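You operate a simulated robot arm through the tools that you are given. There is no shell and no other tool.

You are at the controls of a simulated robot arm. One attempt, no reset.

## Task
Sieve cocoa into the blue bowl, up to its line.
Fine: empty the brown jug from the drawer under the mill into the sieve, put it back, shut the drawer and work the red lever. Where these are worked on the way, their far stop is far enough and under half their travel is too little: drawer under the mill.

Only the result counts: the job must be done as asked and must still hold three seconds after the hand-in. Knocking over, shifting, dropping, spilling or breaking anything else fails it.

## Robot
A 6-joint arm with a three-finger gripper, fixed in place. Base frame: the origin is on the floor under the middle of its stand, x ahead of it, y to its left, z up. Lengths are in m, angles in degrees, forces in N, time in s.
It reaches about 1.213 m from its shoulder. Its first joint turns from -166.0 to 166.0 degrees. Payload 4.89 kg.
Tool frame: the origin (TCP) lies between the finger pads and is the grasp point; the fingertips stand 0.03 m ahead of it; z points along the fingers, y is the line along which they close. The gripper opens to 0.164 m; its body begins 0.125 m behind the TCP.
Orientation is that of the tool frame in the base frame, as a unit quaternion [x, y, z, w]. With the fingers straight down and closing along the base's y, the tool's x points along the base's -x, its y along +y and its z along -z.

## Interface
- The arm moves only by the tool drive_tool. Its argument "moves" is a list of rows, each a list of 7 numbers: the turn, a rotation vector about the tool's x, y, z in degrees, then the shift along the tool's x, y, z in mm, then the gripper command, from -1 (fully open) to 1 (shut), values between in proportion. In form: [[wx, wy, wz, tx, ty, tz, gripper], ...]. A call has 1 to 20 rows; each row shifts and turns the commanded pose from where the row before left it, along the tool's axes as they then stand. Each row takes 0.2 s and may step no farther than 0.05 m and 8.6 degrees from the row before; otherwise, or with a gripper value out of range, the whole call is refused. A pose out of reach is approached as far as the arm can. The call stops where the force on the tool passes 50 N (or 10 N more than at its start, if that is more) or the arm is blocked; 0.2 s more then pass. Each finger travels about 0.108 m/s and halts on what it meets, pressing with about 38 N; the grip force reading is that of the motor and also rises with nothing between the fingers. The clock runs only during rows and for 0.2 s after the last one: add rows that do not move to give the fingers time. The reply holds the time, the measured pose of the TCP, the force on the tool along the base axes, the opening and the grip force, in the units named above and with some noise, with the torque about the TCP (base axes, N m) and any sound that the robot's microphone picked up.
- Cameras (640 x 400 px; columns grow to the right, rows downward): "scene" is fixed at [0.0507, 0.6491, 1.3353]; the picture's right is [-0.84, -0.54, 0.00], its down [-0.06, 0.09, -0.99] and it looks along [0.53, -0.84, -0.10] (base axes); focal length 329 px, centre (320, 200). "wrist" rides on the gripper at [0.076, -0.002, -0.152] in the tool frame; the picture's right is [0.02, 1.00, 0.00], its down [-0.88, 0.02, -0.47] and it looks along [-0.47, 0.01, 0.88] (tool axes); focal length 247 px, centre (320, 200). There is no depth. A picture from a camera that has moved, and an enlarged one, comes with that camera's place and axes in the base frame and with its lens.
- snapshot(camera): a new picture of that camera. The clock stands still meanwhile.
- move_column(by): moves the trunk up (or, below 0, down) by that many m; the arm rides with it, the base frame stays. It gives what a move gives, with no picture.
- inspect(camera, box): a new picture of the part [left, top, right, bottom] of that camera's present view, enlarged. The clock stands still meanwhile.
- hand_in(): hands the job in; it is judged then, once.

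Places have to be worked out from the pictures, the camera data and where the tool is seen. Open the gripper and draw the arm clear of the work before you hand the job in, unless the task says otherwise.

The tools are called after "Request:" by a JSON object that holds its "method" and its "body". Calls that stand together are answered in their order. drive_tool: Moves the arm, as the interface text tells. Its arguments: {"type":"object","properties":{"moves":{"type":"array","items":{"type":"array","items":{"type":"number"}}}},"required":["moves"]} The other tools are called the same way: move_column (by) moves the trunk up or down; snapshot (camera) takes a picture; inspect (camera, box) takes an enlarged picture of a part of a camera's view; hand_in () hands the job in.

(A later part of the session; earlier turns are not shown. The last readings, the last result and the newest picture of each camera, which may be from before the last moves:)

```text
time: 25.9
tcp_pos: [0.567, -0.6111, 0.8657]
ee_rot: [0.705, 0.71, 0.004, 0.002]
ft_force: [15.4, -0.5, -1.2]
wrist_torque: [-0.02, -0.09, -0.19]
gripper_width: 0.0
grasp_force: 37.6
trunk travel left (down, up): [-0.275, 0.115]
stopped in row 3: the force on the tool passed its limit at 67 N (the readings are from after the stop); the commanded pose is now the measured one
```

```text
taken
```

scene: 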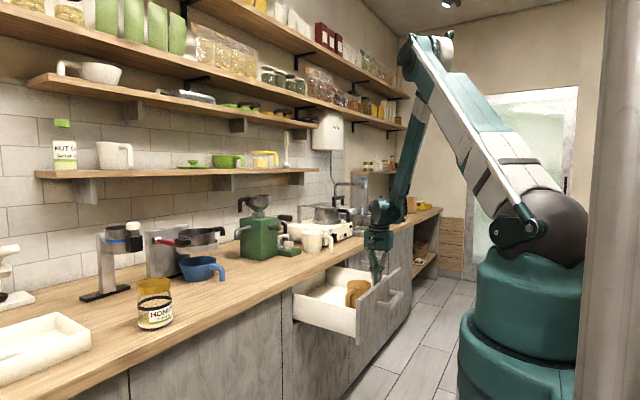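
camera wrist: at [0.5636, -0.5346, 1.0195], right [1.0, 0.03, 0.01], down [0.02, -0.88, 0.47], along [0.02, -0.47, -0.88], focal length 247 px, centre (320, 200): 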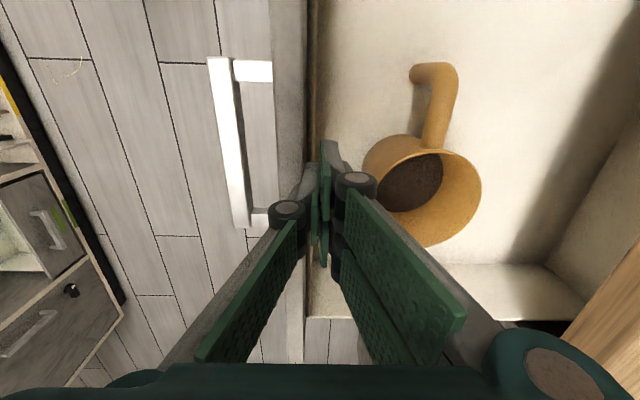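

The drawer has hit its end stop (fully open, ~0.30 m). I'll back off slightly from the panel, raise the hand, open it, and re-measure the jug.

Request:
{"method": "drive_tool", "body": {"moves": [[0, 0, 0, 0, 8, 0, 1], [0, 0, 0, 0, 0, -40, 1], [0, 0, 0, 0, 0, -45, 1], [0, 0, 0, 0, 0, -45, 0.5], [0, 0, 0, 0, 15, -45, -0.5], [0, 0, 0, 0, 30, 0, -1], [0, 0, 0, 0, 30, 0, -1], [0, 0, 0, 0, 0, 0, -1]]}}

Request:
{"method": "snapshot", "body": {"camera": "wrist"}}

Request:
{"method": "inspect", "body": {"camera": "scene", "box": [280, 240, 410, 350]}}

```text
time: 27.7
tcp_pos: [0.6474, -0.6105, 1.0408]
ee_rot: [0.704, 0.71, 0.005, 0.001]
ft_force: [0.4, -0.1, 0.5]
wrist_torque: [0.07, 0.12, 0.02]
gripper_width: 0.164
grasp_force: 0.1
trunk travel left (down, up): [-0.275, 0.115]
```

```text
taken
camera wrist: at [0.6445, -0.5334, 1.1948], right [1.0, 0.03, 0.01], down [0.02, -0.88, 0.47], along [0.02, -0.47, -0.88], focal length 247 px, centre (320, 200)
```

wrist: 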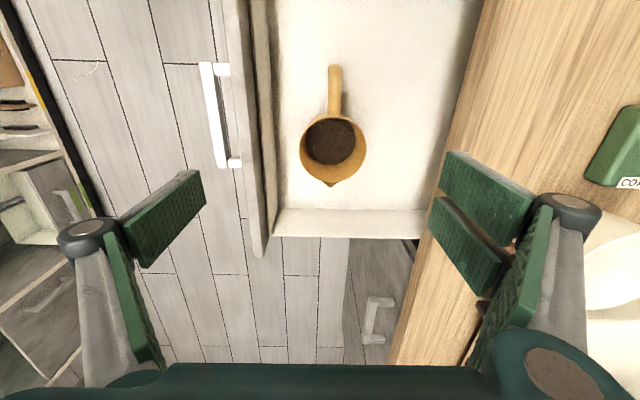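

```text
3.64 times, centred on (345, 295) of scene
camera zoom: at [0.0507, 0.6491, 1.3353], right [-0.84, -0.54, 0.0], down [-0.06, 0.09, -0.99], along [0.53, -0.84, -0.1], focal length 1196 px, centre (229, -146)
```

zoom: 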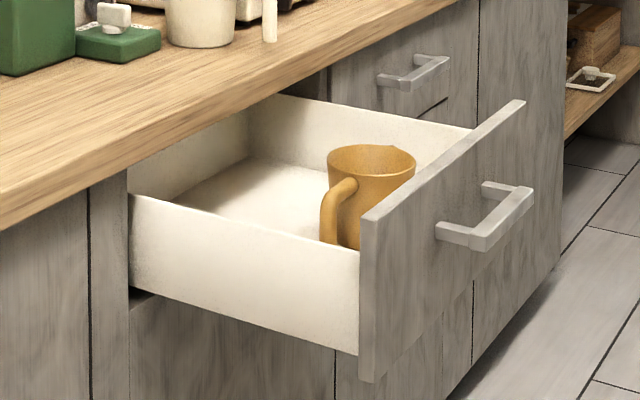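

Request:
{"method": "inspect", "body": {"camera": "wrist", "box": [220, 50, 440, 210]}}

Request:
{"method": "inspect", "body": {"camera": "scene", "box": [350, 265, 410, 315]}}

```text
2.50 times, centred on (330, 130) of wrist
camera zoom: at [0.6445, -0.5334, 1.1948], right [1.0, 0.03, 0.01], down [0.02, -0.88, 0.47], along [0.02, -0.47, -0.88], focal length 617 px, centre (295, 375)
```

zoom: 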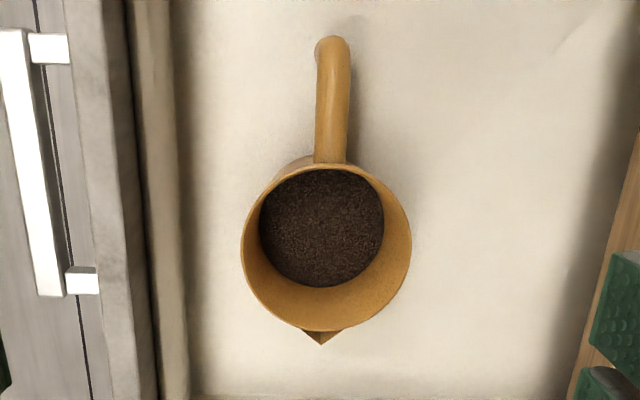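

```text
8.00 times, centred on (380, 290) of scene
camera zoom: at [0.0507, 0.6491, 1.3353], right [-0.84, -0.54, 0.0], down [-0.06, 0.09, -0.99], along [0.53, -0.84, -0.1], focal length 2630 px, centre (-160, -520)
```

zoom: 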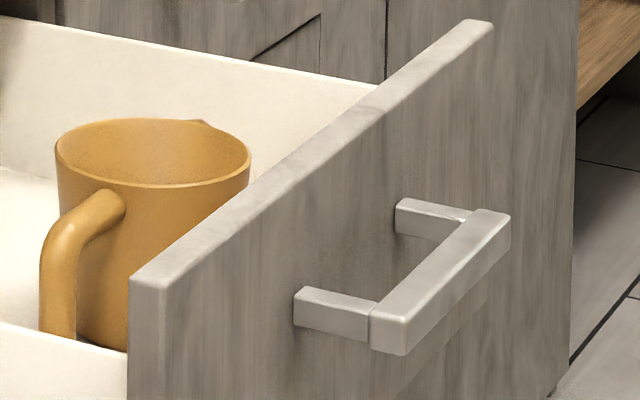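

Jug measured: rim centre (0.669, -0.6445, 0.808), ~0.094 tall, slightly tapered, cocoa filling the lower ~3.6 cm. Before gripping it I'll rehearse the pouring pose in free space (trunk lower, tool horizontal over the sieve) to make sure it's reachable; first raise the hand and lower the trunk.

Request:
{"method": "drive_tool", "body": {"moves": [[0, 0, 0, 0, 0, -48, -1], [0, 0, 0, 0, 0, -48, -1], [0, 0, 0, 0, 0, -48, -1], [0, 0, 0, 0, 0, -48, -1], [0, 0, 0, 0, 0, -48, -1]]}}

Request:
{"method": "move_column", "body": {"by": -0.15}}

```text
time: 28.9
tcp_pos: [0.6439, -0.6096, 1.2806]
ee_rot: [0.704, 0.71, 0.004, 0.001]
ft_force: [0.8, 0.4, 0.3]
wrist_torque: [0.08, 0.09, -0.04]
gripper_width: 0.1641
grasp_force: 0.0
trunk travel left (down, up): [-0.275, 0.115]
```

```text
time: 30.6
tcp_pos: [0.6441, -0.61, 1.1314]
ee_rot: [0.705, 0.709, 0.005, 0.0]
ft_force: [-0.8, -0.1, 0.0]
wrist_torque: [0.0, 0.01, 0.0]
gripper_width: 0.1641
grasp_force: 0.1
trunk travel left (down, up): [-0.125, 0.265]
```

Now I rehearse: move toward the front of the sieve at a safe height and rotate into the horizontal pouring orientation (tool z → +X, tool x → up).

Request:
{"method": "drive_tool", "body": {"moves": [[0, 0, 0, 38.75, 19.5, -18.75, -1], [0, 0, 0, 38.75, 19.5, -18.75, -1], [0, 0, 0, 38.75, 19.5, -18.75, -1], [0, 0, 0, 38.75, 19.5, -18.75, -1], [0, 0, 0, 38.75, 19.5, -18.75, -1], [0, 0, 0, 38.75, 19.5, -18.75, -1], [0, 0, 0, 38.75, 19.5, -18.75, -1], [0, 0, 0, 38.75, 19.5, -18.75, -1]]}}

Request:
{"method": "drive_tool", "body": {"moves": [[0, 0, 8.5, 0, 0, 0, -1], [0, 0, 8.5, 0, 0, 0, -1], [0, 0, 8.5, 0, 0, 0, -1], [0, 0, 8.5, 0, 0, 0, -1], [0, 0, 8.5, 0, 0, 0, -1], [0, 0, 8.5, 0, 0, 0, -1], [0, 0, 8.5, 0, 0, 0, -1], [0, 0, 8.5, 0, 0, 0, -1], [0, 0, 8.5, 0, 0, 0, -1], [0, 0, 8.5, 0, 0, 0, -1], [0, 0, 5, 0, 0, 0, -1]]}}

```text
time: 32.4
tcp_pos: [0.7969, -0.2986, 1.2849]
ee_rot: [0.705, 0.71, 0.004, 0.0]
ft_force: [-0.7, -2.4, -0.4]
wrist_torque: [0.25, -0.02, 0.01]
gripper_width: 0.164
grasp_force: 0.0
trunk travel left (down, up): [-0.125, 0.265]
```

```text
time: 34.8
tcp_pos: [0.7963, -0.2977, 1.285]
ee_rot: [1.0, 0.002, 0.003, -0.002]
ft_force: [-1.2, -0.2, -0.1]
wrist_torque: [-0.02, 0.04, 0.02]
gripper_width: 0.1641
grasp_force: 0.1
trunk travel left (down, up): [-0.125, 0.265]
```

Yaw works. Now I tilt part-way, move over toward the sieve position (kept higher), and continue the tilt to find the limit.

Request:
{"method": "drive_tool", "body": {"moves": [[0, 8.5, 0, 0, 0, 0, -1], [0, 8.5, 0, 0, 0, 0, -1], [0, 8.5, 0, 0, 0, 0, -1], [0, 8.5, 0, 0, 0, 0, -1], [0, 8.5, 0, 0, 0, 0, -1], [0, 0, 0, 23.4, -22.6, 28.2, -1], [0, 0, 0, 23.4, -22.6, 28.2, -1], [0, 0, 0, 23.4, -22.6, 28.2, -1], [0, 0, 0, 23.4, -22.6, 28.2, -1], [0, 0, 0, 23.4, -22.6, 28.2, -1], [0, 0, 0, 23.4, -22.6, 28.2, -1], [0, 0, 0, 23.4, -22.6, 28.2, -1]]}}

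Request:
{"method": "snapshot", "body": {"camera": "wrist"}}

Request:
{"method": "snapshot", "body": {"camera": "scene"}}

```text
time: 37.4
tcp_pos: [1.0475, -0.1394, 1.2532]
ee_rot: [0.93, 0.003, 0.366, -0.003]
ft_force: [-1.6, -0.3, 1.2]
wrist_torque: [0.07, -0.1, 0.1]
gripper_width: 0.1644
grasp_force: 0.1
trunk travel left (down, up): [-0.125, 0.265]
```

```text
taken
camera wrist: at [1.0007, -0.139, 1.4172], right [0.02, -1.0, 0.01], down [-0.97, -0.02, -0.25], along [0.25, 0.0, -0.97], focal length 247 px, centre (320, 200)
```

wrist: 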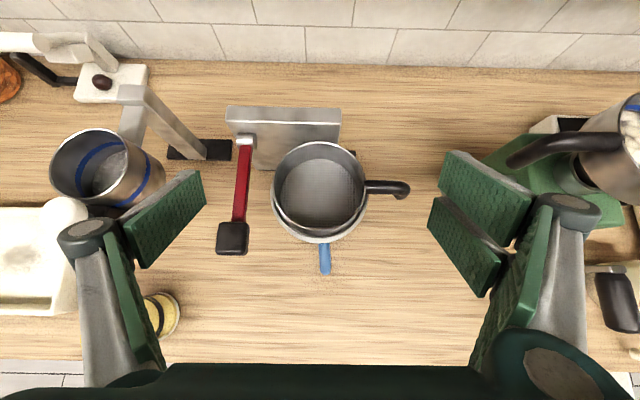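

```text
taken
```

scene: 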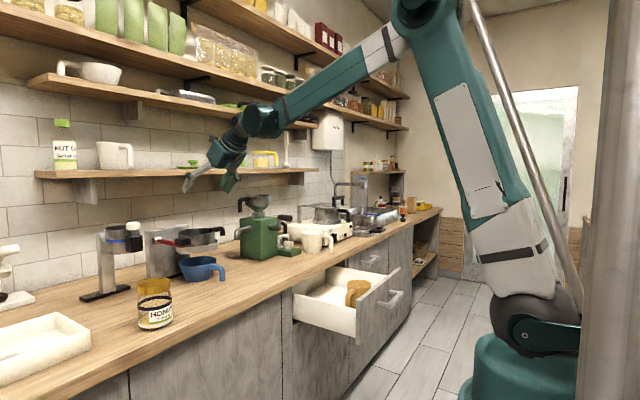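

Excellent top view: the sieve centre is (1.108, -0.137), rim z≈1.074, the lever knob near (1.03, -0.016). Continue tilting to horizontal and a bit beyond to test the limit.

Request:
{"method": "drive_tool", "body": {"moves": [[0, 8, 0, 0, 0, 0, -1], [0, 8, 0, 0, 0, 0, -1], [0, 8, 0, 0, 0, 0, -1], [0, 8, 0, 0, 0, 0, -1], [0, 8, 0, 0, 0, 0, -1], [0, 7.5, 0, 0, 0, 0, -1], [0, 8, 0, 0, 0, 0, -1], [0, 8, 0, 0, 0, 0, -1]]}}

Request:
{"method": "snapshot", "body": {"camera": "scene"}}

Request:
{"method": "snapshot", "body": {"camera": "wrist"}}

```text
time: 39.2
tcp_pos: [1.0506, -0.1324, 1.2453]
ee_rot: [0.605, 0.034, 0.795, 0.021]
ft_force: [-2.1, -6.1, 5.5]
wrist_torque: [0.19, 0.94, 0.62]
gripper_width: 0.1639
grasp_force: 0.0
trunk travel left (down, up): [-0.125, 0.265]
```

```text
taken
```

scene: 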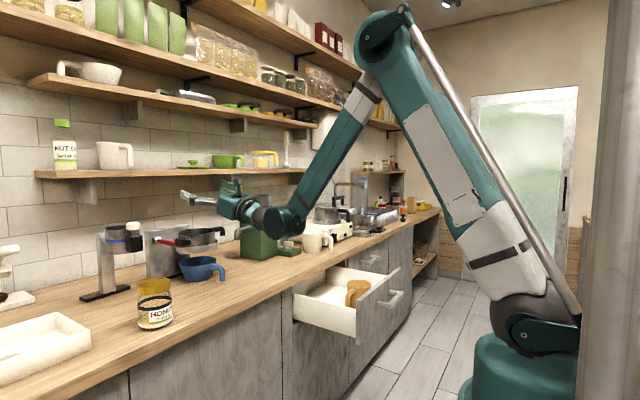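

```text
taken
camera wrist: at [0.8835, -0.1285, 1.2802], right [0.0, -0.99, 0.1], down [-0.22, -0.1, -0.97], along [0.98, -0.02, -0.22], focal length 247 px, centre (320, 200)
```

wrist: 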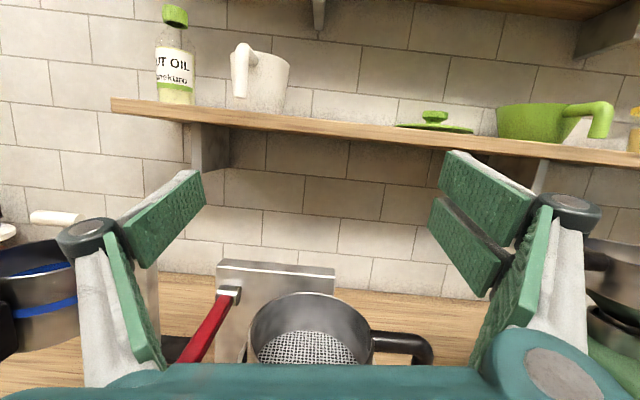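

No out-of-reach was flagged, but the pose reads slightly off (roll ~6°). I'll wait a moment and re-read.

Request:
{"method": "drive_tool", "body": {"moves": [[0, 0, 0, 0, 0, 0, -1], [0, 0, 0, 0, 0, 0, -1], [0, 0, 0, 0, 0, 0, -1]]}}

```text
time: 40.0
tcp_pos: [1.05, -0.1384, 1.2503]
ee_rot: [0.599, 0.0, 0.801, -0.004]
ft_force: [0.6, -0.2, 0.0]
wrist_torque: [-0.02, 0.03, -0.01]
gripper_width: 0.1639
grasp_force: 0.0
trunk travel left (down, up): [-0.125, 0.265]
```

It settled correctly at 16° above horizontal. I'll test two more steps upward, then step back to check where the lag arises.

Request:
{"method": "drive_tool", "body": {"moves": [[0, 4, 0, 0, 0, 0, -1], [0, 4, 0, 0, 0, 0, -1], [0, 4, 0, 0, 0, 0, -1]]}}

Request:
{"method": "drive_tool", "body": {"moves": [[0, 4, 0, 0, 0, 0, -1], [0, 4, 0, 0, 0, 0, -1], [0, 4, 0, 0, 0, 0, -1]]}}

```text
time: 40.8
tcp_pos: [1.0494, -0.1386, 1.2526]
ee_rot: [0.511, 0.0, 0.859, -0.005]
ft_force: [-0.2, 0.2, 1.0]
wrist_torque: [0.05, 0.17, -0.03]
gripper_width: 0.1639
grasp_force: 0.0
trunk travel left (down, up): [-0.125, 0.265]
```

```text
time: 41.6
tcp_pos: [1.0458, -0.1548, 1.2515]
ee_rot: [0.423, 0.012, 0.906, -0.01]
ft_force: [-1.2, 0.8, 1.1]
wrist_torque: [0.04, 0.19, -0.08]
gripper_width: 0.164
grasp_force: 0.1
out of reach, approached as far as the arm can: row 2, 3
trunk travel left (down, up): [-0.125, 0.265]
```

The limit is about 34° above horizontal at this spot, which is more than I need. Now tilt back in stages to see where the lag occurs.

Request:
{"method": "drive_tool", "body": {"moves": [[0, -6, 0, 0, 0, 0, -1], [0, -6, 0, 0, 0, 0, -1], [0, -6, 0, 0, 0, 0, -1], [0, -6, 0, 0, 0, 0, -1]]}}

Request:
{"method": "drive_tool", "body": {"moves": [[0, -6, 0, 0, 0, 0, -1], [0, -6, 0, 0, 0, 0, -1]]}}

Request:
{"method": "drive_tool", "body": {"moves": [[0, -6, 0, 0, 0, 0, -1], [0, -6, 0, 0, 0, 0, -1]]}}

Request:
{"method": "drive_tool", "body": {"moves": [[0, -6, 0, 0, 0, 0, -1], [0, -6, 0, 0, 0, 0, -1]]}}

```text
time: 42.6
tcp_pos: [1.0481, -0.1549, 1.2506]
ee_rot: [0.598, 0.0, 0.801, -0.004]
ft_force: [1.0, 1.2, -1.2]
wrist_torque: [-0.03, -0.17, 0.07]
gripper_width: 0.1641
grasp_force: 0.0
trunk travel left (down, up): [-0.125, 0.265]
```

```text
time: 43.2
tcp_pos: [1.0481, -0.1568, 1.2503]
ee_rot: [0.68, 0.001, 0.734, -0.004]
ft_force: [1.0, 0.1, -0.8]
wrist_torque: [-0.01, -0.16, 0.04]
gripper_width: 0.1639
grasp_force: 0.1
trunk travel left (down, up): [-0.125, 0.265]
```

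```text
time: 43.8
tcp_pos: [1.0478, -0.1541, 1.251]
ee_rot: [0.753, 0.0, 0.659, -0.005]
ft_force: [0.1, -1.8, -0.2]
wrist_torque: [0.05, -0.04, 0.04]
gripper_width: 0.1643
grasp_force: 0.2
trunk travel left (down, up): [-0.125, 0.265]
```

```text
time: 44.4
tcp_pos: [1.0465, -0.1553, 1.2512]
ee_rot: [0.817, 0.002, 0.577, -0.004]
ft_force: [0.6, -0.1, -0.1]
wrist_torque: [0.01, -0.03, 0.03]
gripper_width: 0.1641
grasp_force: 0.1
trunk travel left (down, up): [-0.125, 0.265]
```

Moving back shows no lag. Now rehearse the start-of-pour pose: pitch about -70° with the TCP farther out (~1.17), to check reach there.

Request:
{"method": "drive_tool", "body": {"moves": [[0, -5, 0, 0, 0, 0, -1], [0, -5, 0, 0, 0, 0, -1], [0, -5, 0, 0, 0, 0, -1]]}}

Request:
{"method": "drive_tool", "body": {"moves": [[0, -5, 0, 0, 0, 0, -1], [0, -5, 0, 0, 0, 0, -1], [0, -5, 0, 0, 0, 0, -1]]}}

Request:
{"method": "drive_tool", "body": {"moves": [[0, -5, 0, 0, 0, 0, -1], [0, -5, 0, 0, 0, 0, -1], [0, -5, 0, 0, 0, 0, -1], [0, -5, 0, 0, 0, 0, -1]]}}

```text
time: 45.2
tcp_pos: [1.0457, -0.1537, 1.2528]
ee_rot: [0.886, 0.002, 0.464, -0.004]
ft_force: [0.1, 0.0, -0.3]
wrist_torque: [-0.03, 0.01, 0.0]
gripper_width: 0.164
grasp_force: 0.0
trunk travel left (down, up): [-0.125, 0.265]
```

```text
time: 46.0
tcp_pos: [1.0466, -0.1558, 1.251]
ee_rot: [0.938, 0.003, 0.346, -0.004]
ft_force: [0.1, 0.5, -1.0]
wrist_torque: [0.03, -0.02, 0.0]
gripper_width: 0.1641
grasp_force: 0.1
trunk travel left (down, up): [-0.125, 0.265]
```

```text
time: 47.0
tcp_pos: [1.0457, -0.1545, 1.252]
ee_rot: [0.984, 0.003, 0.177, -0.004]
ft_force: [0.3, -0.2, -0.6]
wrist_torque: [-0.04, -0.09, -0.03]
gripper_width: 0.1639
grasp_force: 0.0
trunk travel left (down, up): [-0.125, 0.265]
```

No lag at 5°/row, and pitch -70° is fine. Test the forward reach to x≈1.17 at this pitch.

Request:
{"method": "drive_tool", "body": {"moves": [[0, 0, 0, 38.7, -5.8, 14.4, -1], [0, 0, 0, 38.7, -5.8, 14.4, -1], [0, 0, 0, 38.7, -5.8, 14.4, -1], [0, 0, 0, 0, 0, 0, -1]]}}

Request:
{"method": "snapshot", "body": {"camera": "scene"}}

Request:
{"method": "snapshot", "body": {"camera": "wrist"}}

```text
time: 48.0
tcp_pos: [1.1713, -0.1372, 1.253]
ee_rot: [0.984, 0.003, 0.177, -0.003]
ft_force: [2.1, -0.4, -1.9]
wrist_torque: [0.01, 0.09, 0.05]
gripper_width: 0.1638
grasp_force: 0.0
trunk travel left (down, up): [-0.125, 0.265]
```

```text
taken
```

scene: 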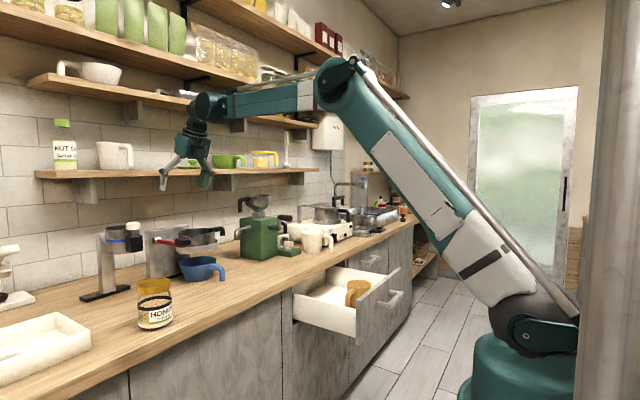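

```text
taken
camera wrist: at [1.1899, -0.1353, 1.4226], right [0.03, -1.0, 0.0], down [-0.99, -0.03, 0.14], along [-0.14, -0.01, -0.99], focal length 247 px, centre (320, 200)
```

wrist: 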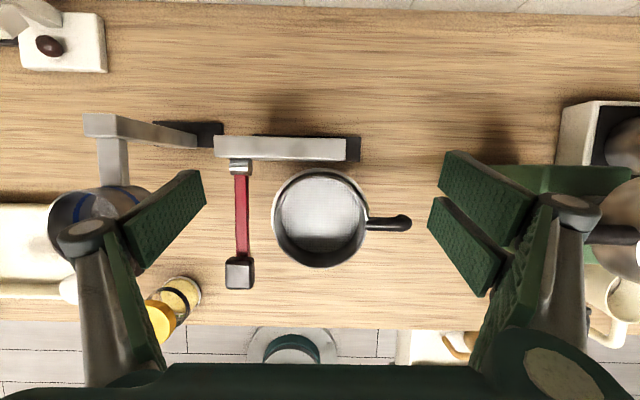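

Everything needed for the pour is reachable, and the sieve centre is confirmed at (1.109, -0.138, 1.074). Now I return to the drawer side: back out, level to straight down, and yaw back to tool x → +Y.

Request:
{"method": "drive_tool", "body": {"moves": [[0, 0, 0, -37.4, 17.9, -17.7, -1], [0, 0, 0, -37.4, 17.9, -17.7, -1], [0, 0, 0, -37.4, 17.9, -17.7, -1], [0, 0, 0, -37.4, 17.9, -17.7, -1], [0, 0, 0, -37.4, 17.9, -17.7, -1], [0, 0, 0, -37.4, 17.9, -17.7, -1], [0, 0, 0, -37.4, 17.9, -17.7, -1], [0, 0, 0, -37.4, 17.9, -17.7, -1], [0, 0, 0, -37.4, 17.9, -17.7, -1], [0, -6.8, 0, 0, 0, 0, -1], [0, -6.8, 0, 0, 0, 0, -1], [0, -6.8, 0, 0, 0, 0, -1]]}}

Request:
{"method": "drive_tool", "body": {"moves": [[0, 0, -8.18, 0, 0, 0, -1], [0, 0, -8.18, 0, 0, 0, -1], [0, 0, -8.18, 0, 0, 0, -1], [0, 0, -8.18, 0, 0, 0, -1], [0, 0, -8.18, 0, 0, 0, -1], [0, 0, -8.18, 0, 0, 0, -1], [0, 0, -8.18, 0, 0, 0, -1], [0, 0, -8.18, 0, 0, 0, -1], [0, 0, -8.18, 0, 0, 0, -1], [0, 0, -8.18, 0, 0, 0, -1], [0, 0, -8.2, 0, 0, 0, -1], [0, -6.67, 0, 0, 0, 0, -1], [0, -6.67, 0, 0, 0, 0, -1], [0, -6.66, 0, 0, 0, 0, -1]]}}

```text
time: 50.6
tcp_pos: [0.8015, -0.2994, 1.2843]
ee_rot: [1.0, 0.004, 0.0, -0.002]
ft_force: [-2.0, 0.6, -0.2]
wrist_torque: [0.04, -0.19, -0.03]
gripper_width: 0.1641
grasp_force: 0.2
trunk travel left (down, up): [-0.125, 0.265]
```

```text
time: 53.6
tcp_pos: [0.7997, -0.3011, 1.2844]
ee_rot: [0.694, 0.699, -0.122, 0.123]
ft_force: [0.1, -1.2, 0.4]
wrist_torque: [0.21, 0.01, 0.0]
gripper_width: 0.1638
grasp_force: 0.0
trunk travel left (down, up): [-0.125, 0.265]
```

Orientation is correct (20° lean). Move to above the jug and look.

Request:
{"method": "drive_tool", "body": {"moves": [[0, 0, 0, -23.15, -13.34, 36.5, -1], [0, 0, 0, -23.15, -13.34, 36.5, -1], [0, 0, 0, -23.15, -13.34, 36.5, -1], [0, 0, 0, -23.15, -13.34, 36.5, -1], [0, 0, 0, -23.15, -13.34, 36.5, -1], [0, 0, 0, -23.15, -13.34, 36.5, -1], [0, 0, 0, -23.15, -13.34, 36.5, -1], [0, 0, 0, -23.15, -13.34, 36.5, -1], [0, 0, 0, -23.15, -13.34, 36.5, -1], [0, 0, 0, -23.15, -13.34, 36.5, -0.5]]}}

Request:
{"method": "snapshot", "body": {"camera": "wrist"}}

Request:
{"method": "snapshot", "body": {"camera": "scene"}}

```text
time: 55.8
tcp_pos: [0.669, -0.6411, 1.0182]
ee_rot: [0.694, 0.699, -0.121, 0.123]
ft_force: [0.0, 2.5, 0.7]
wrist_torque: [-0.22, 0.03, 0.01]
gripper_width: 0.123
grasp_force: 0.1
trunk travel left (down, up): [-0.125, 0.265]
```

```text
taken
camera wrist: at [0.6668, -0.5178, 1.137], right [1.0, 0.03, -0.01], down [0.02, -0.67, 0.74], along [0.02, -0.74, -0.67], focal length 247 px, centre (320, 200)
```

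wrist: 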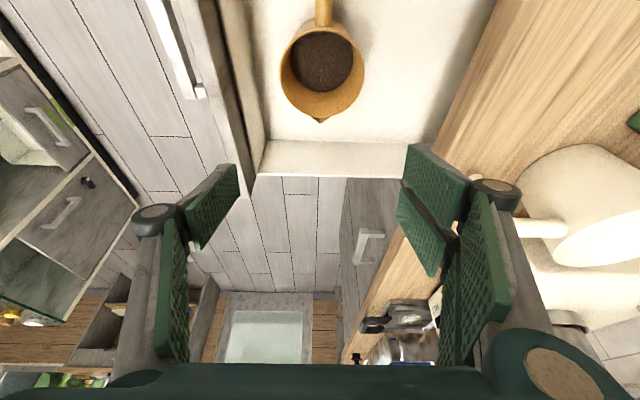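

```text
taken
```

scene: 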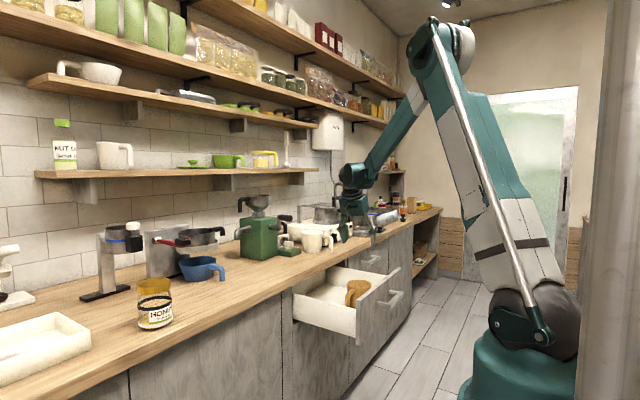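

The jug's rim projects exactly where predicted, so the centre estimate holds. Descend to just above the rim with the opening at ~123 mm and check alignment.

Request:
{"method": "drive_tool", "body": {"moves": [[0, 0, 0, 12.7, 0, 36.6, -0.5], [0, 0, 0, 12.7, 0, 36.6, -0.5], [0, 0, 0, 12.7, 0, 36.6, -0.5], [0, 0, 0, 12.7, 0, 36.6, -0.5], [0, 0, 0, 0, 0, 0, -0.5]]}}

Request:
{"method": "snapshot", "body": {"camera": "wrist"}}

Request:
{"method": "inspect", "body": {"camera": "scene", "box": [290, 210, 430, 330]}}

```text
time: 57.0
tcp_pos: [0.6702, -0.6451, 0.8613]
ee_rot: [0.694, 0.7, -0.12, 0.122]
ft_force: [-0.2, 0.7, 0.0]
wrist_torque: [0.01, 0.02, -0.02]
gripper_width: 0.123
grasp_force: 0.0
trunk travel left (down, up): [-0.125, 0.265]
```

```text
taken
camera wrist: at [0.6679, -0.5205, 0.9793], right [1.0, 0.03, -0.01], down [0.02, -0.67, 0.74], along [0.02, -0.74, -0.67], focal length 247 px, centre (320, 200)
```

wrist: 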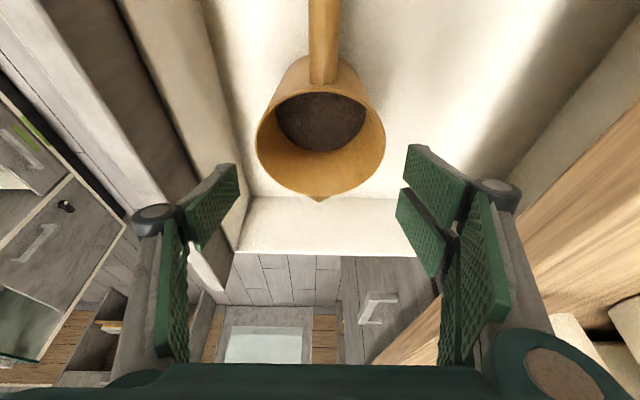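

```text
3.33 times, centred on (360, 270) of scene
camera zoom: at [0.0507, 0.6491, 1.3353], right [-0.84, -0.54, 0.0], down [-0.06, 0.09, -0.99], along [0.53, -0.84, -0.1], focal length 1096 px, centre (187, -33)
```

zoom: 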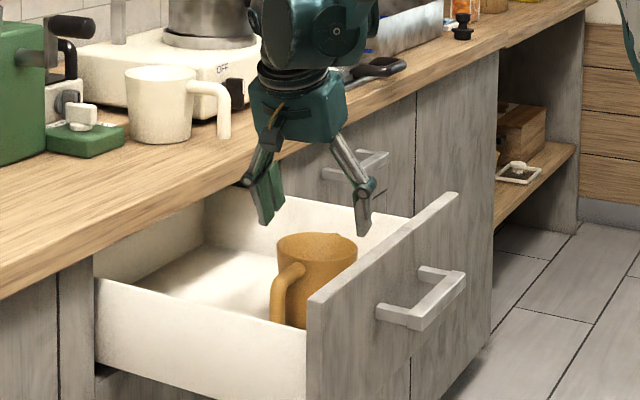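

Jug centre appears within ~2 mm of the hand centre. Let me zoom to check the left finger's clearance to the drawer's front wall.

Request:
{"method": "inspect", "body": {"camera": "wrist", "box": [120, 60, 340, 260]}}

Request:
{"method": "inspect", "body": {"camera": "scene", "box": [355, 245, 415, 300]}}

```text
2.00 times, centred on (230, 160) of wrist
camera zoom: at [0.6679, -0.5205, 0.9793], right [1.0, 0.03, -0.01], down [0.02, -0.67, 0.74], along [0.02, -0.74, -0.67], focal length 494 px, centre (500, 280)
```

zoom: 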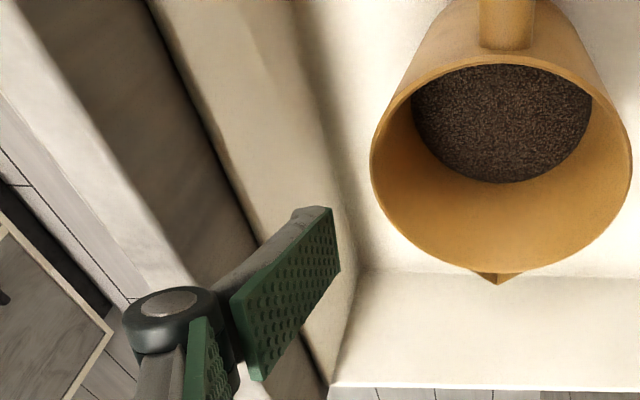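

```text
7.27 times, centred on (385, 272) of scene
camera zoom: at [0.0507, 0.6491, 1.3353], right [-0.84, -0.54, 0.0], down [-0.06, 0.09, -0.99], along [0.53, -0.84, -0.1], focal length 2391 px, centre (-153, -327)
```

zoom: 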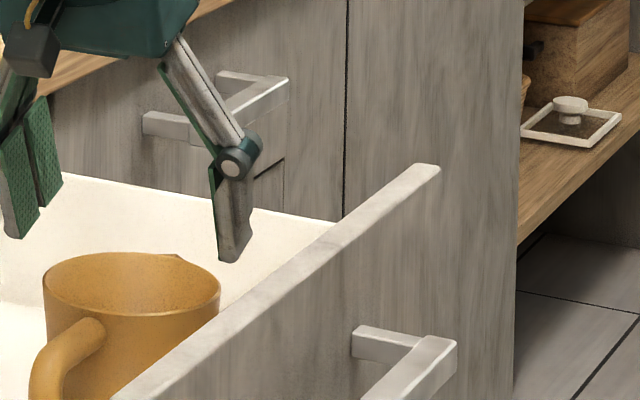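

The inner front wall is actually at x≈0.56, leaving ~3 cm beside the finger. Descend to the grasp height (TCP z≈0.772).

Request:
{"method": "drive_tool", "body": {"moves": [[0, 0, 0, 8.1, 0, 20.8, -0.5], [0, 0, 0, 8.1, 0, 20.8, -0.5], [0, 0, 0, 8.1, 0, 20.8, -0.5], [0, 0, 0, 8.0, 0, 20.8, -0.5], [0, 0, 0, 0, 0, 0, -0.5]]}}

Request:
{"method": "snapshot", "body": {"camera": "wrist"}}

Request:
{"method": "inspect", "body": {"camera": "scene", "box": [310, 230, 410, 320]}}

```text
time: 58.2
tcp_pos: [0.6722, -0.6431, 0.7712]
ee_rot: [0.694, 0.699, -0.12, 0.121]
ft_force: [-0.2, 0.6, 0.2]
wrist_torque: [-0.01, 0.01, -0.02]
gripper_width: 0.1229
grasp_force: 0.1
trunk travel left (down, up): [-0.125, 0.265]
```

```text
taken
camera wrist: at [0.6695, -0.5183, 0.8901], right [1.0, 0.03, -0.01], down [0.02, -0.67, 0.74], along [0.02, -0.74, -0.67], focal length 247 px, centre (320, 200)
```

wrist: 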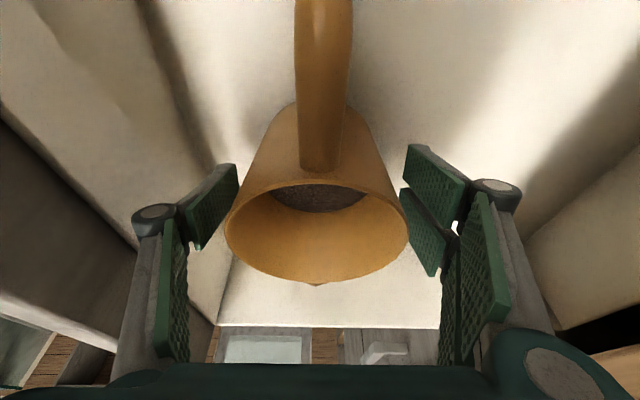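

```text
4.44 times, centred on (360, 275) of scene
camera zoom: at [0.0507, 0.6491, 1.3353], right [-0.84, -0.54, 0.0], down [-0.06, 0.09, -0.99], along [0.53, -0.84, -0.1], focal length 1461 px, centre (142, -133)
```

zoom: 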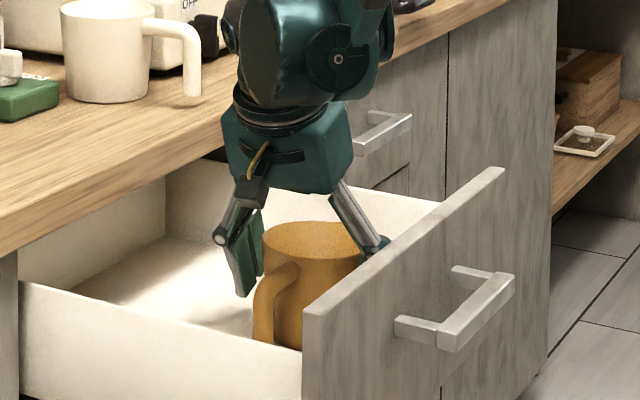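

The jug sits between the pads, nearly centred. Shift 2 mm and close the gripper.

Request:
{"method": "drive_tool", "body": {"moves": [[0, 0, 0, 0, -2, 0, -0.5], [0, 0, 0, 0, 0, 0, -0.3], [0, 0, 0, 0, 0, 0, 1], [0, 0, 0, 0, 0, 0, 1], [0, 0, 0, 0, 0, 0, 1], [0, 0, 0, 0, 0, 0, 1]]}}

Request:
{"method": "snapshot", "body": {"camera": "wrist"}}

```text
time: 59.6
tcp_pos: [0.6698, -0.6422, 0.7727]
ee_rot: [0.695, 0.699, -0.121, 0.122]
ft_force: [-0.2, 0.3, 2.3]
wrist_torque: [0.03, 0.21, -0.03]
gripper_width: 0.1051
grasp_force: 38.0
trunk travel left (down, up): [-0.125, 0.265]
```

```text
taken
camera wrist: at [0.6671, -0.5181, 0.8908], right [1.0, 0.03, -0.01], down [0.02, -0.67, 0.74], along [0.02, -0.74, -0.67], focal length 247 px, centre (320, 200)
```

wrist: 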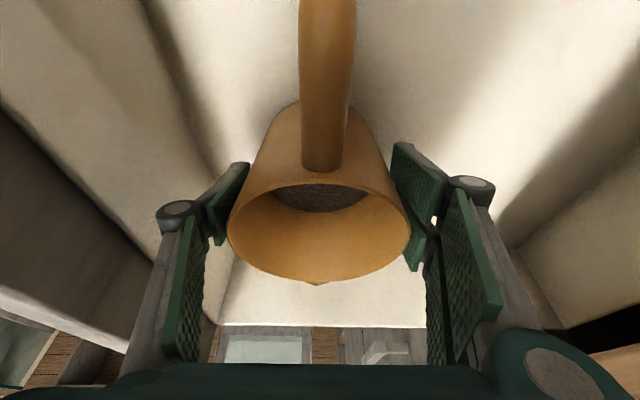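

Gripped at 105 mm. Lift 20 mm gently and check that the jug comes along without slipping.

Request:
{"method": "drive_tool", "body": {"moves": [[0, 0, 0, -3.4, 0, -9.4, 1], [0, 0, 0, -3.4, 0, -9.4, 1], [0, 0, 0, 0, 0, 0, 1]]}}

Request:
{"method": "snapshot", "body": {"camera": "wrist"}}

Request:
{"method": "inspect", "body": {"camera": "scene", "box": [310, 230, 410, 320]}}

```text
time: 60.4
tcp_pos: [0.6693, -0.641, 0.7927]
ee_rot: [0.694, 0.7, -0.121, 0.122]
ft_force: [-0.7, -0.2, -1.6]
wrist_torque: [-0.01, 0.01, 0.0]
gripper_width: 0.105
grasp_force: 38.1
trunk travel left (down, up): [-0.125, 0.265]
```

```text
taken
camera wrist: at [0.6667, -0.5172, 0.911], right [1.0, 0.03, -0.01], down [0.02, -0.67, 0.74], along [0.02, -0.74, -0.67], focal length 247 px, centre (320, 200)
```

wrist: 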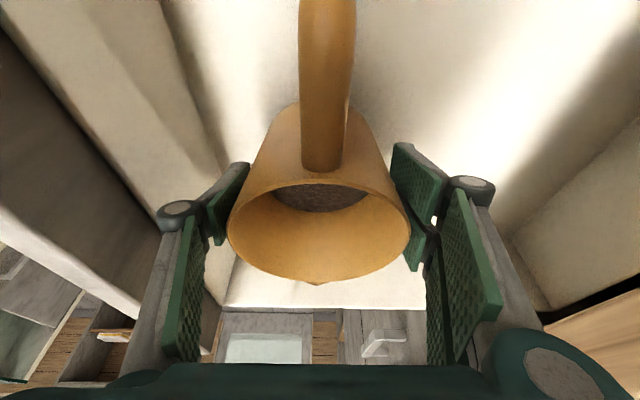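

```text
4.44 times, centred on (360, 275) of scene
camera zoom: at [0.0507, 0.6491, 1.3353], right [-0.84, -0.54, 0.0], down [-0.06, 0.09, -0.99], along [0.53, -0.84, -0.1], focal length 1461 px, centre (142, -133)
```

zoom: 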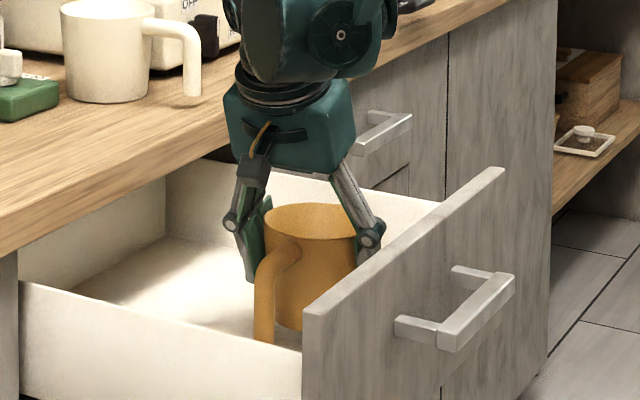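

The jug lifts cleanly with no slip (weight about 1.6 N). Lift it straight up well clear of the drawer and counter.

Request:
{"method": "drive_tool", "body": {"moves": [[0, 0, 0, -5.1, 0, -14.1, 1], [0, 0, 0, -8.5, 0, -23.5, 1], [0, 0, 0, -10.2, 0, -28.2, 1], [0, 0, 0, -10.2, 0, -28.2, 1], [0, 0, 0, -10.2, 0, -28.2, 1], [0, 0, 0, -10.2, 0, -28.2, 1], [0, 0, 0, -10.2, 0, -28.2, 1], [0, 0, 0, -10.2, 0, -28.2, 1], [0, 0, 0, -10.2, 0, -28.2, 1], [0, 0, 0, -10.2, 0, -28.2, 1], [0, 0, 0, -10.2, 0, -28.2, 1], [0, 0, 0, -10.2, 0, -28.2, 1], [0, 0, 0, -10.2, 0, -28.2, 1], [0, 0, 0, -6.8, 0, -18.8, 1], [0, 0, 0, -3.4, 0, -9.4, 1]]}}

Request:
{"method": "snapshot", "body": {"camera": "scene"}}

Request:
{"method": "snapshot", "body": {"camera": "wrist"}}

```text
time: 63.6
tcp_pos: [0.6695, -0.642, 1.1942]
ee_rot: [0.695, 0.699, -0.121, 0.121]
ft_force: [-0.5, 0.4, -2.5]
wrist_torque: [0.01, -0.01, 0.0]
gripper_width: 0.1047
grasp_force: 37.5
trunk travel left (down, up): [-0.125, 0.265]
```

```text
taken
```

scene: 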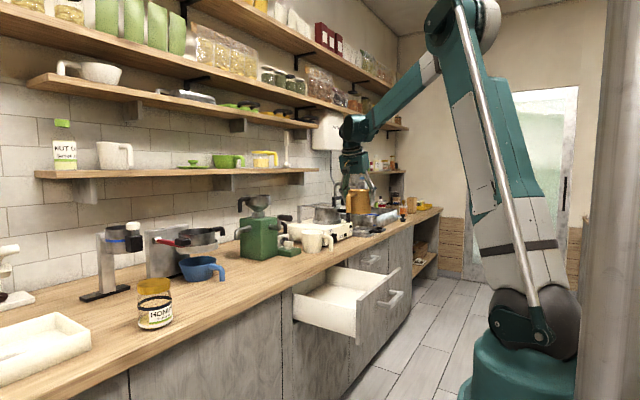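

```text
taken
camera wrist: at [0.6674, -0.5185, 1.3126], right [1.0, 0.03, -0.01], down [0.02, -0.67, 0.74], along [0.02, -0.74, -0.67], focal length 247 px, centre (320, 200)
```

wrist: 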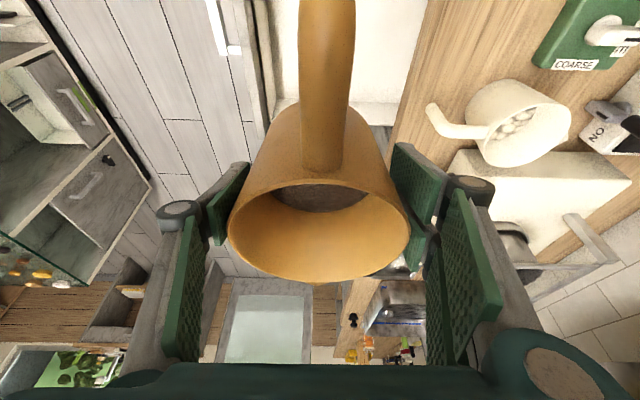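

The jug is secure. Carry it gently toward the front of the sieve at a safe height, keeping it upright.

Request:
{"method": "drive_tool", "body": {"moves": [[0, 0, 0, 9.5, 4.43, -7.2, 1], [0, 0, 0, 18.97, 8.86, -14.39, 1], [0, 0, 0, 18.97, 8.86, -14.39, 1], [0, 0, 0, 18.97, 8.86, -14.39, 1], [0, 0, 0, 18.97, 8.86, -14.39, 1], [0, 0, 0, 18.97, 8.86, -14.39, 1], [0, 0, 0, 18.97, 8.86, -14.39, 1], [0, 0, 0, 18.97, 8.86, -14.39, 1], [0, 0, 0, 18.97, 8.86, -14.39, 1], [0, 0, 0, 18.97, 8.86, -14.39, 1], [0, 0, 0, 18.97, 8.86, -14.39, 1], [0, 0, 0, 18.97, 8.86, -14.39, 1], [0, 0, 0, 18.97, 8.86, -14.39, 1], [0, 0, 0, 18.97, 8.86, -14.39, 1], [0, 0, 0, 18.97, 8.86, -14.39, 1], [0, 0, 0, 9.5, 4.43, -7.2, 1]]}}

Request:
{"method": "drive_tool", "body": {"moves": [[0.855, 0, 2.35, 0, 0, 0, 1], [1.71, 0, 4.7, 0, 0, 0, 1], [1.71, 0, 4.7, 0, 0, 0, 1], [1.71, 0, 4.7, 0, 0, 0, 1], [1.71, 0, 4.7, 0, 0, 0, 1], [1.71, 0, 4.7, 0, 0, 0, 1], [1.71, 0, 4.7, 0, 0, 0, 1], [1.71, 0, 4.7, 0, 0, 0, 1], [1.71, 0, 4.7, 0, 0, 0, 1], [1.71, 0, 4.7, 0, 0, 0, 1], [1.71, 0, 4.7, 0, 0, 0, 1], [1.71, 0, 4.7, 0, 0, 0, 1], [1.71, 0, 4.7, 0, 0, 0, 1], [1.71, 0, 4.7, 0, 0, 0, 1], [1.71, 0, 4.7, 0, 0, 0, 1], [1.71, 0, 4.7, 0, 0, 0, 1], [1.71, 0, 4.7, 0, 0, 0, 1], [1.71, 0, 4.7, 0, 0, 0, 1], [0.855, 0, 2.35, 0, 0, 0, 1]]}}

Request:
{"method": "snapshot", "body": {"camera": "wrist"}}

Request:
{"method": "snapshot", "body": {"camera": "scene"}}

```text
time: 67.0
tcp_pos: [0.7987, -0.3002, 1.3007]
ee_rot: [0.694, 0.7, -0.12, 0.121]
ft_force: [-1.0, 0.1, -2.4]
wrist_torque: [0.01, -0.02, 0.02]
gripper_width: 0.1051
grasp_force: 38.0
trunk travel left (down, up): [-0.125, 0.265]
```

```text
time: 71.0
tcp_pos: [0.7991, -0.3, 1.3003]
ee_rot: [0.985, 0.004, -0.174, -0.002]
ft_force: [-0.3, 0.3, -1.9]
wrist_torque: [-0.02, -0.01, 0.02]
gripper_width: 0.1051
grasp_force: 38.6
trunk travel left (down, up): [-0.125, 0.265]
```

```text
taken
camera wrist: at [0.9237, -0.2971, 1.4183], right [0.03, -1.0, -0.01], down [-0.67, -0.03, 0.75], along [-0.75, -0.01, -0.67], focal length 247 px, centre (320, 200)
```

wrist: 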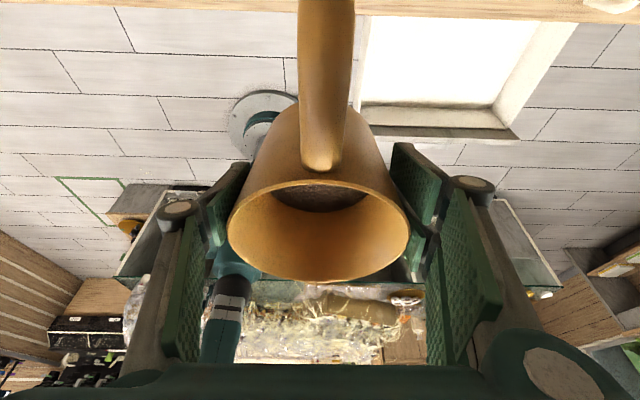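

```text
taken
```

scene: 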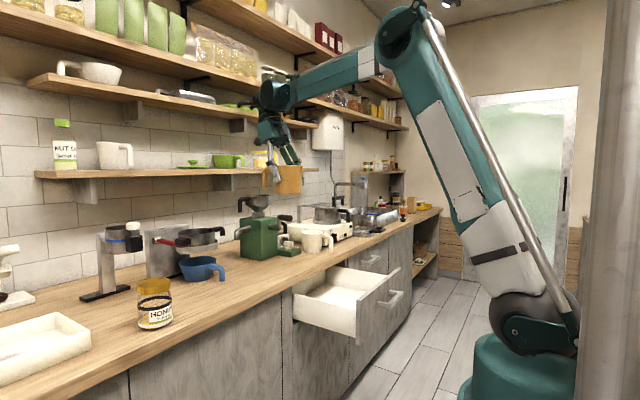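

Jug is upright above the counter with the spout facing the robot. Tilt it to 35° (cocoa still well below the lip) and then carry it toward the sieve.

Request:
{"method": "drive_tool", "body": {"moves": [[0, 2.5, 0, 0, 0, 0, 1], [0, 5, 0, 0, 0, 0, 1], [0, 5, 0, 0, 0, 0, 1], [0, 5, 0, 0, 0, 0, 1], [0, 5, 0, 0, 0, 0, 1], [0, 5, 0, 0, 0, 0, 1], [0, 5, 0, 0, 0, 0, 1], [0, 2.5, 0, 0, 0, 0, 1]]}}

Request:
{"method": "snapshot", "body": {"camera": "wrist"}}

```text
time: 72.8
tcp_pos: [0.7986, -0.3016, 1.2997]
ee_rot: [0.991, 0.003, 0.131, -0.004]
ft_force: [-0.1, -0.6, -2.8]
wrist_torque: [-0.04, 0.03, 0.01]
gripper_width: 0.105
grasp_force: 37.8
trunk travel left (down, up): [-0.125, 0.265]
```

```text
taken
camera wrist: at [0.8335, -0.2985, 1.4678], right [0.03, -1.0, 0.0], down [-0.97, -0.03, 0.23], along [-0.23, -0.01, -0.97], focal length 247 px, centre (320, 200)
```

wrist: 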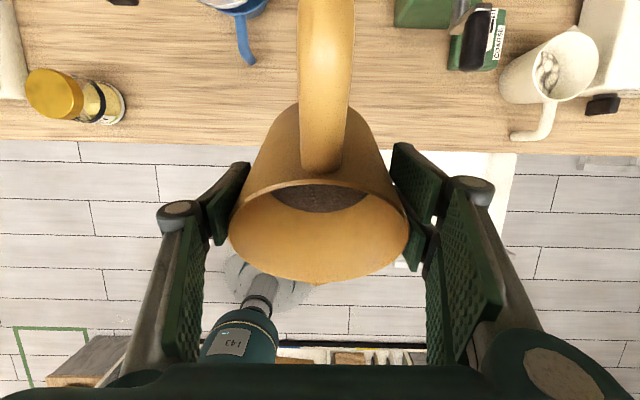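

The jug is at 35° and the cocoa stays in. Carry it to above the sieve.

Request:
{"method": "drive_tool", "body": {"moves": [[0, 0, 0, 10.1, -5.8, 3.82, 1], [0, 0, 0, 20.2, -11.57, 7.64, 1], [0, 0, 0, 20.2, -11.57, 7.64, 1], [0, 0, 0, 20.2, -11.57, 7.64, 1], [0, 0, 0, 20.2, -11.57, 7.64, 1], [0, 0, 0, 20.2, -11.57, 7.64, 1], [0, 0, 0, 20.2, -11.57, 7.64, 1], [0, 0, 0, 20.2, -11.57, 7.64, 1], [0, 0, 0, 20.2, -11.57, 7.64, 1], [0, 0, 0, 20.2, -11.57, 7.64, 1], [0, 0, 0, 20.2, -11.57, 7.64, 1], [0, 0, 0, 20.2, -11.57, 7.64, 1], [0, 0, 0, 20.2, -11.57, 7.64, 1], [0, 0, 0, 20.2, -11.57, 7.64, 1], [0, 0, 0, 10.1, -5.8, 3.82, 1]]}}

Request:
{"method": "snapshot", "body": {"camera": "wrist"}}

Request:
{"method": "snapshot", "body": {"camera": "scene"}}

```text
time: 76.0
tcp_pos: [1.1003, -0.1358, 1.2714]
ee_rot: [0.991, 0.003, 0.131, -0.003]
ft_force: [0.9, -0.4, -2.6]
wrist_torque: [-0.03, -0.04, 0.01]
gripper_width: 0.1047
grasp_force: 38.2
trunk travel left (down, up): [-0.125, 0.265]
```

```text
taken
camera wrist: at [1.134, -0.1338, 1.44], right [0.03, -1.0, 0.0], down [-0.97, -0.03, 0.23], along [-0.23, -0.01, -0.97], focal length 247 px, centre (320, 200)
```

wrist: 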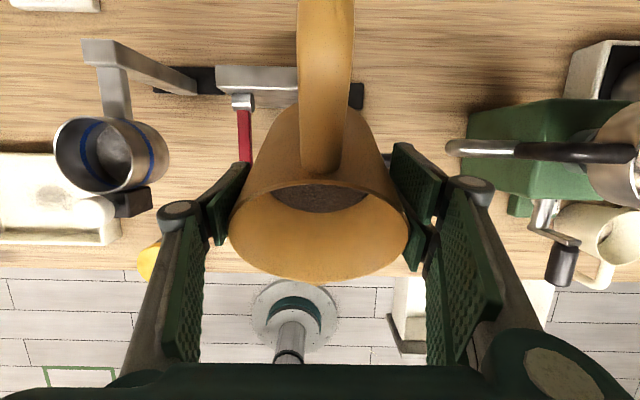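

```text
taken
```

scene: 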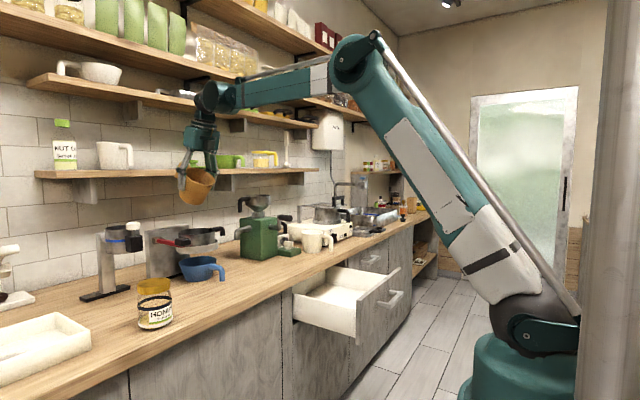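

I'm above the sieve; the jug handle points to +X, so I'll first descend ~75 mm (keeping it below the shelf) and then move 60 mm forward so that the lip is inside the sieve's circle.

Request:
{"method": "drive_tool", "body": {"moves": [[0, 0, 0, -4.85, 0.5, 18.1, 1], [0, 0, 0, -4.85, 0.5, 18.1, 1], [0, 0, 0, -4.85, 0.5, 18.1, 1], [0, 0, 0, -4.85, 0.5, 18.1, 1], [0, 0, 0, 0, 0, 0, 1]]}}

Request:
{"method": "inspect", "body": {"camera": "scene", "box": [90, 90, 310, 290]}}

Request:
{"method": "snapshot", "body": {"camera": "wrist"}}

```text
time: 77.2
tcp_pos: [1.0991, -0.1355, 1.1964]
ee_rot: [0.991, 0.003, 0.131, -0.003]
ft_force: [-0.2, -0.3, -2.9]
wrist_torque: [0.02, 0.02, 0.0]
gripper_width: 0.1046
grasp_force: 38.2
trunk travel left (down, up): [-0.125, 0.265]
```

```text
2.00 times, centred on (200, 190) of scene
camera zoom: at [0.0507, 0.6491, 1.3353], right [-0.84, -0.54, 0.0], down [-0.06, 0.09, -0.99], along [0.53, -0.84, -0.1], focal length 658 px, centre (560, 220)
```

zoom: 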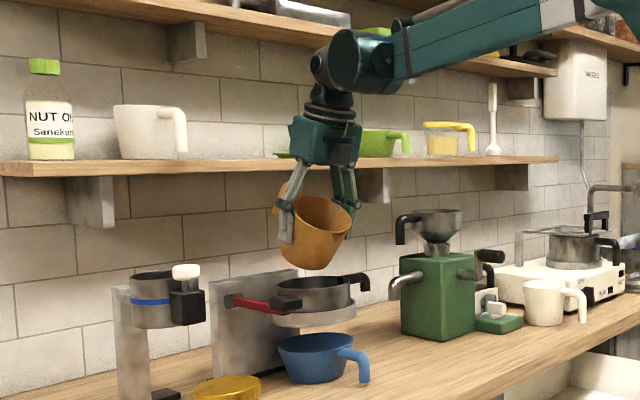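

```text
taken
camera wrist: at [1.1338, -0.1353, 1.3639], right [0.03, -1.0, 0.0], down [-0.97, -0.03, 0.23], along [-0.23, -0.01, -0.97], focal length 247 px, centre (320, 200)
```

wrist: 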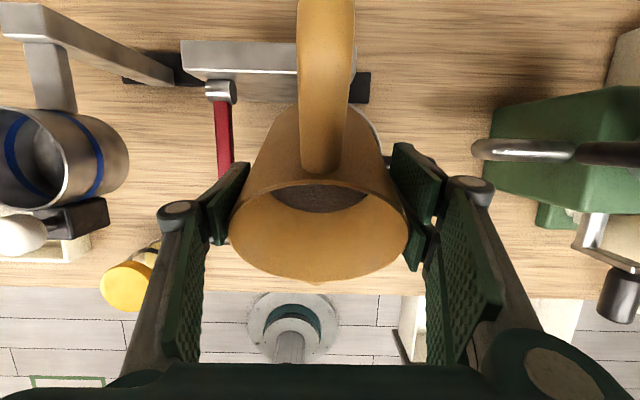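

The jug is clear of shelf and sieve. Move forward 60 mm.

Request:
{"method": "drive_tool", "body": {"moves": [[0, 0, 0, 14.5, 0.5, 3.9, 1], [0, 0, 0, 14.5, 0.5, 3.9, 1], [0, 0, 0, 14.5, 0.5, 3.9, 1], [0, 0, 0, 14.5, 0.5, 3.9, 1], [0, 0, 0, 0, 0, 0, 1]]}}

Request:
{"method": "inspect", "body": {"camera": "scene", "box": [110, 140, 270, 290]}}

Request:
{"method": "snapshot", "body": {"camera": "wrist"}}

```text
time: 78.4
tcp_pos: [1.1596, -0.1382, 1.1962]
ee_rot: [0.992, 0.002, 0.13, -0.003]
ft_force: [0.5, 0.3, -2.5]
wrist_torque: [0.02, 0.03, -0.01]
gripper_width: 0.1049
grasp_force: 38.6
trunk travel left (down, up): [-0.125, 0.265]
```

```text
2.67 times, centred on (190, 215) of scene
camera zoom: at [0.0507, 0.6491, 1.3353], right [-0.84, -0.54, 0.0], down [-0.06, 0.09, -0.99], along [0.53, -0.84, -0.1], focal length 877 px, centre (667, 160)
```

zoom: 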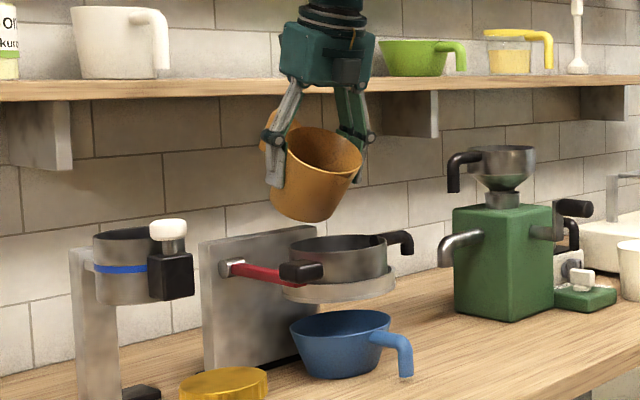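

```text
taken
camera wrist: at [1.1939, -0.1368, 1.3641], right [0.03, -1.0, 0.0], down [-0.97, -0.03, 0.23], along [-0.23, -0.01, -0.97], focal length 247 px, centre (320, 200)
```

wrist: 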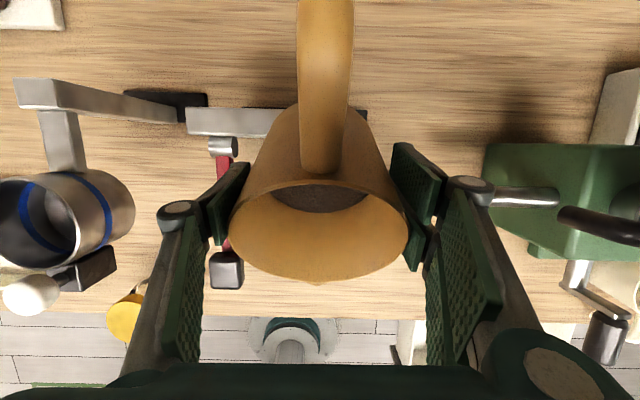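

The lip is now above the sieve (about 1.09, -0.138, 1.19). Start tilting slowly, guiding the lip to stay over the sieve; first to 55°.

Request:
{"method": "drive_tool", "body": {"moves": [[0, 2.5, 0, -0.45, 0, 1.35, 1], [0, 2.5, 0, -0.45, 0, 1.35, 1], [0, 2.5, 0, -0.85, 0, 1.3, 1], [0, 2.5, 0, -0.85, 0, 1.3, 1], [0, 2.5, 0, -0.85, 0, 0.85, 1], [0, 2.5, 0, -0.85, 0, 0.85, 1], [0, 2.5, 0, -0.9, 0, 0.8, 1], [0, 2.5, 0, -0.9, 0, 0.8, 1]]}}

Request:
{"method": "inspect", "body": {"camera": "scene", "box": [110, 140, 270, 290]}}

Request:
{"method": "snapshot", "body": {"camera": "wrist"}}

```text
time: 80.2
tcp_pos: [1.1564, -0.1392, 1.1857]
ee_rot: [0.953, 0.003, 0.302, -0.003]
ft_force: [0.6, -0.3, -2.9]
wrist_torque: [-0.02, 0.05, 0.04]
gripper_width: 0.1044
grasp_force: 37.7
trunk travel left (down, up): [-0.125, 0.265]
```

```text
2.67 times, centred on (190, 215) of scene
camera zoom: at [0.0507, 0.6491, 1.3353], right [-0.84, -0.54, 0.0], down [-0.06, 0.09, -0.99], along [0.53, -0.84, -0.1], focal length 877 px, centre (667, 160)
```

zoom: 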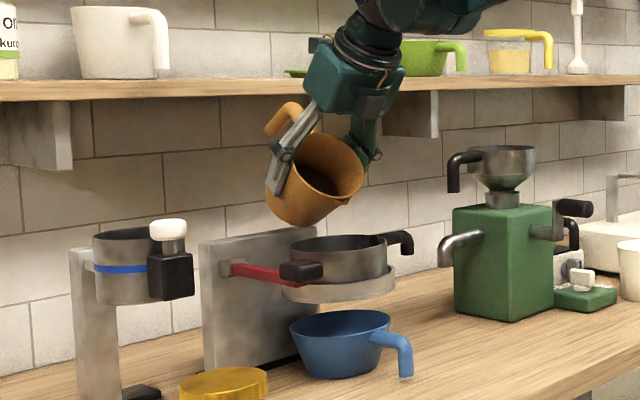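

```text
taken
camera wrist: at [1.1323, -0.1373, 1.3554], right [0.02, -1.0, 0.01], down [-0.99, -0.02, -0.12], along [0.12, 0.0, -0.99], focal length 247 px, centre (320, 200)
```

wrist: 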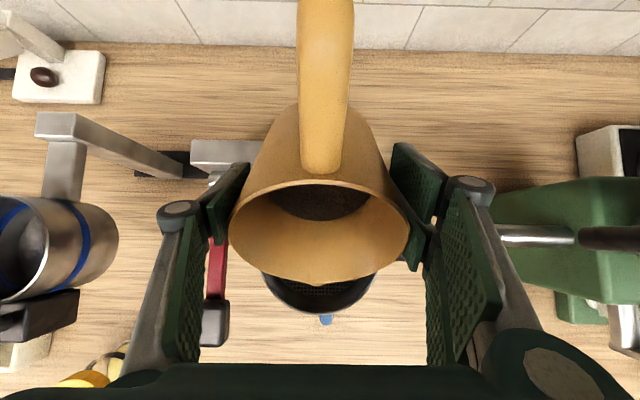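

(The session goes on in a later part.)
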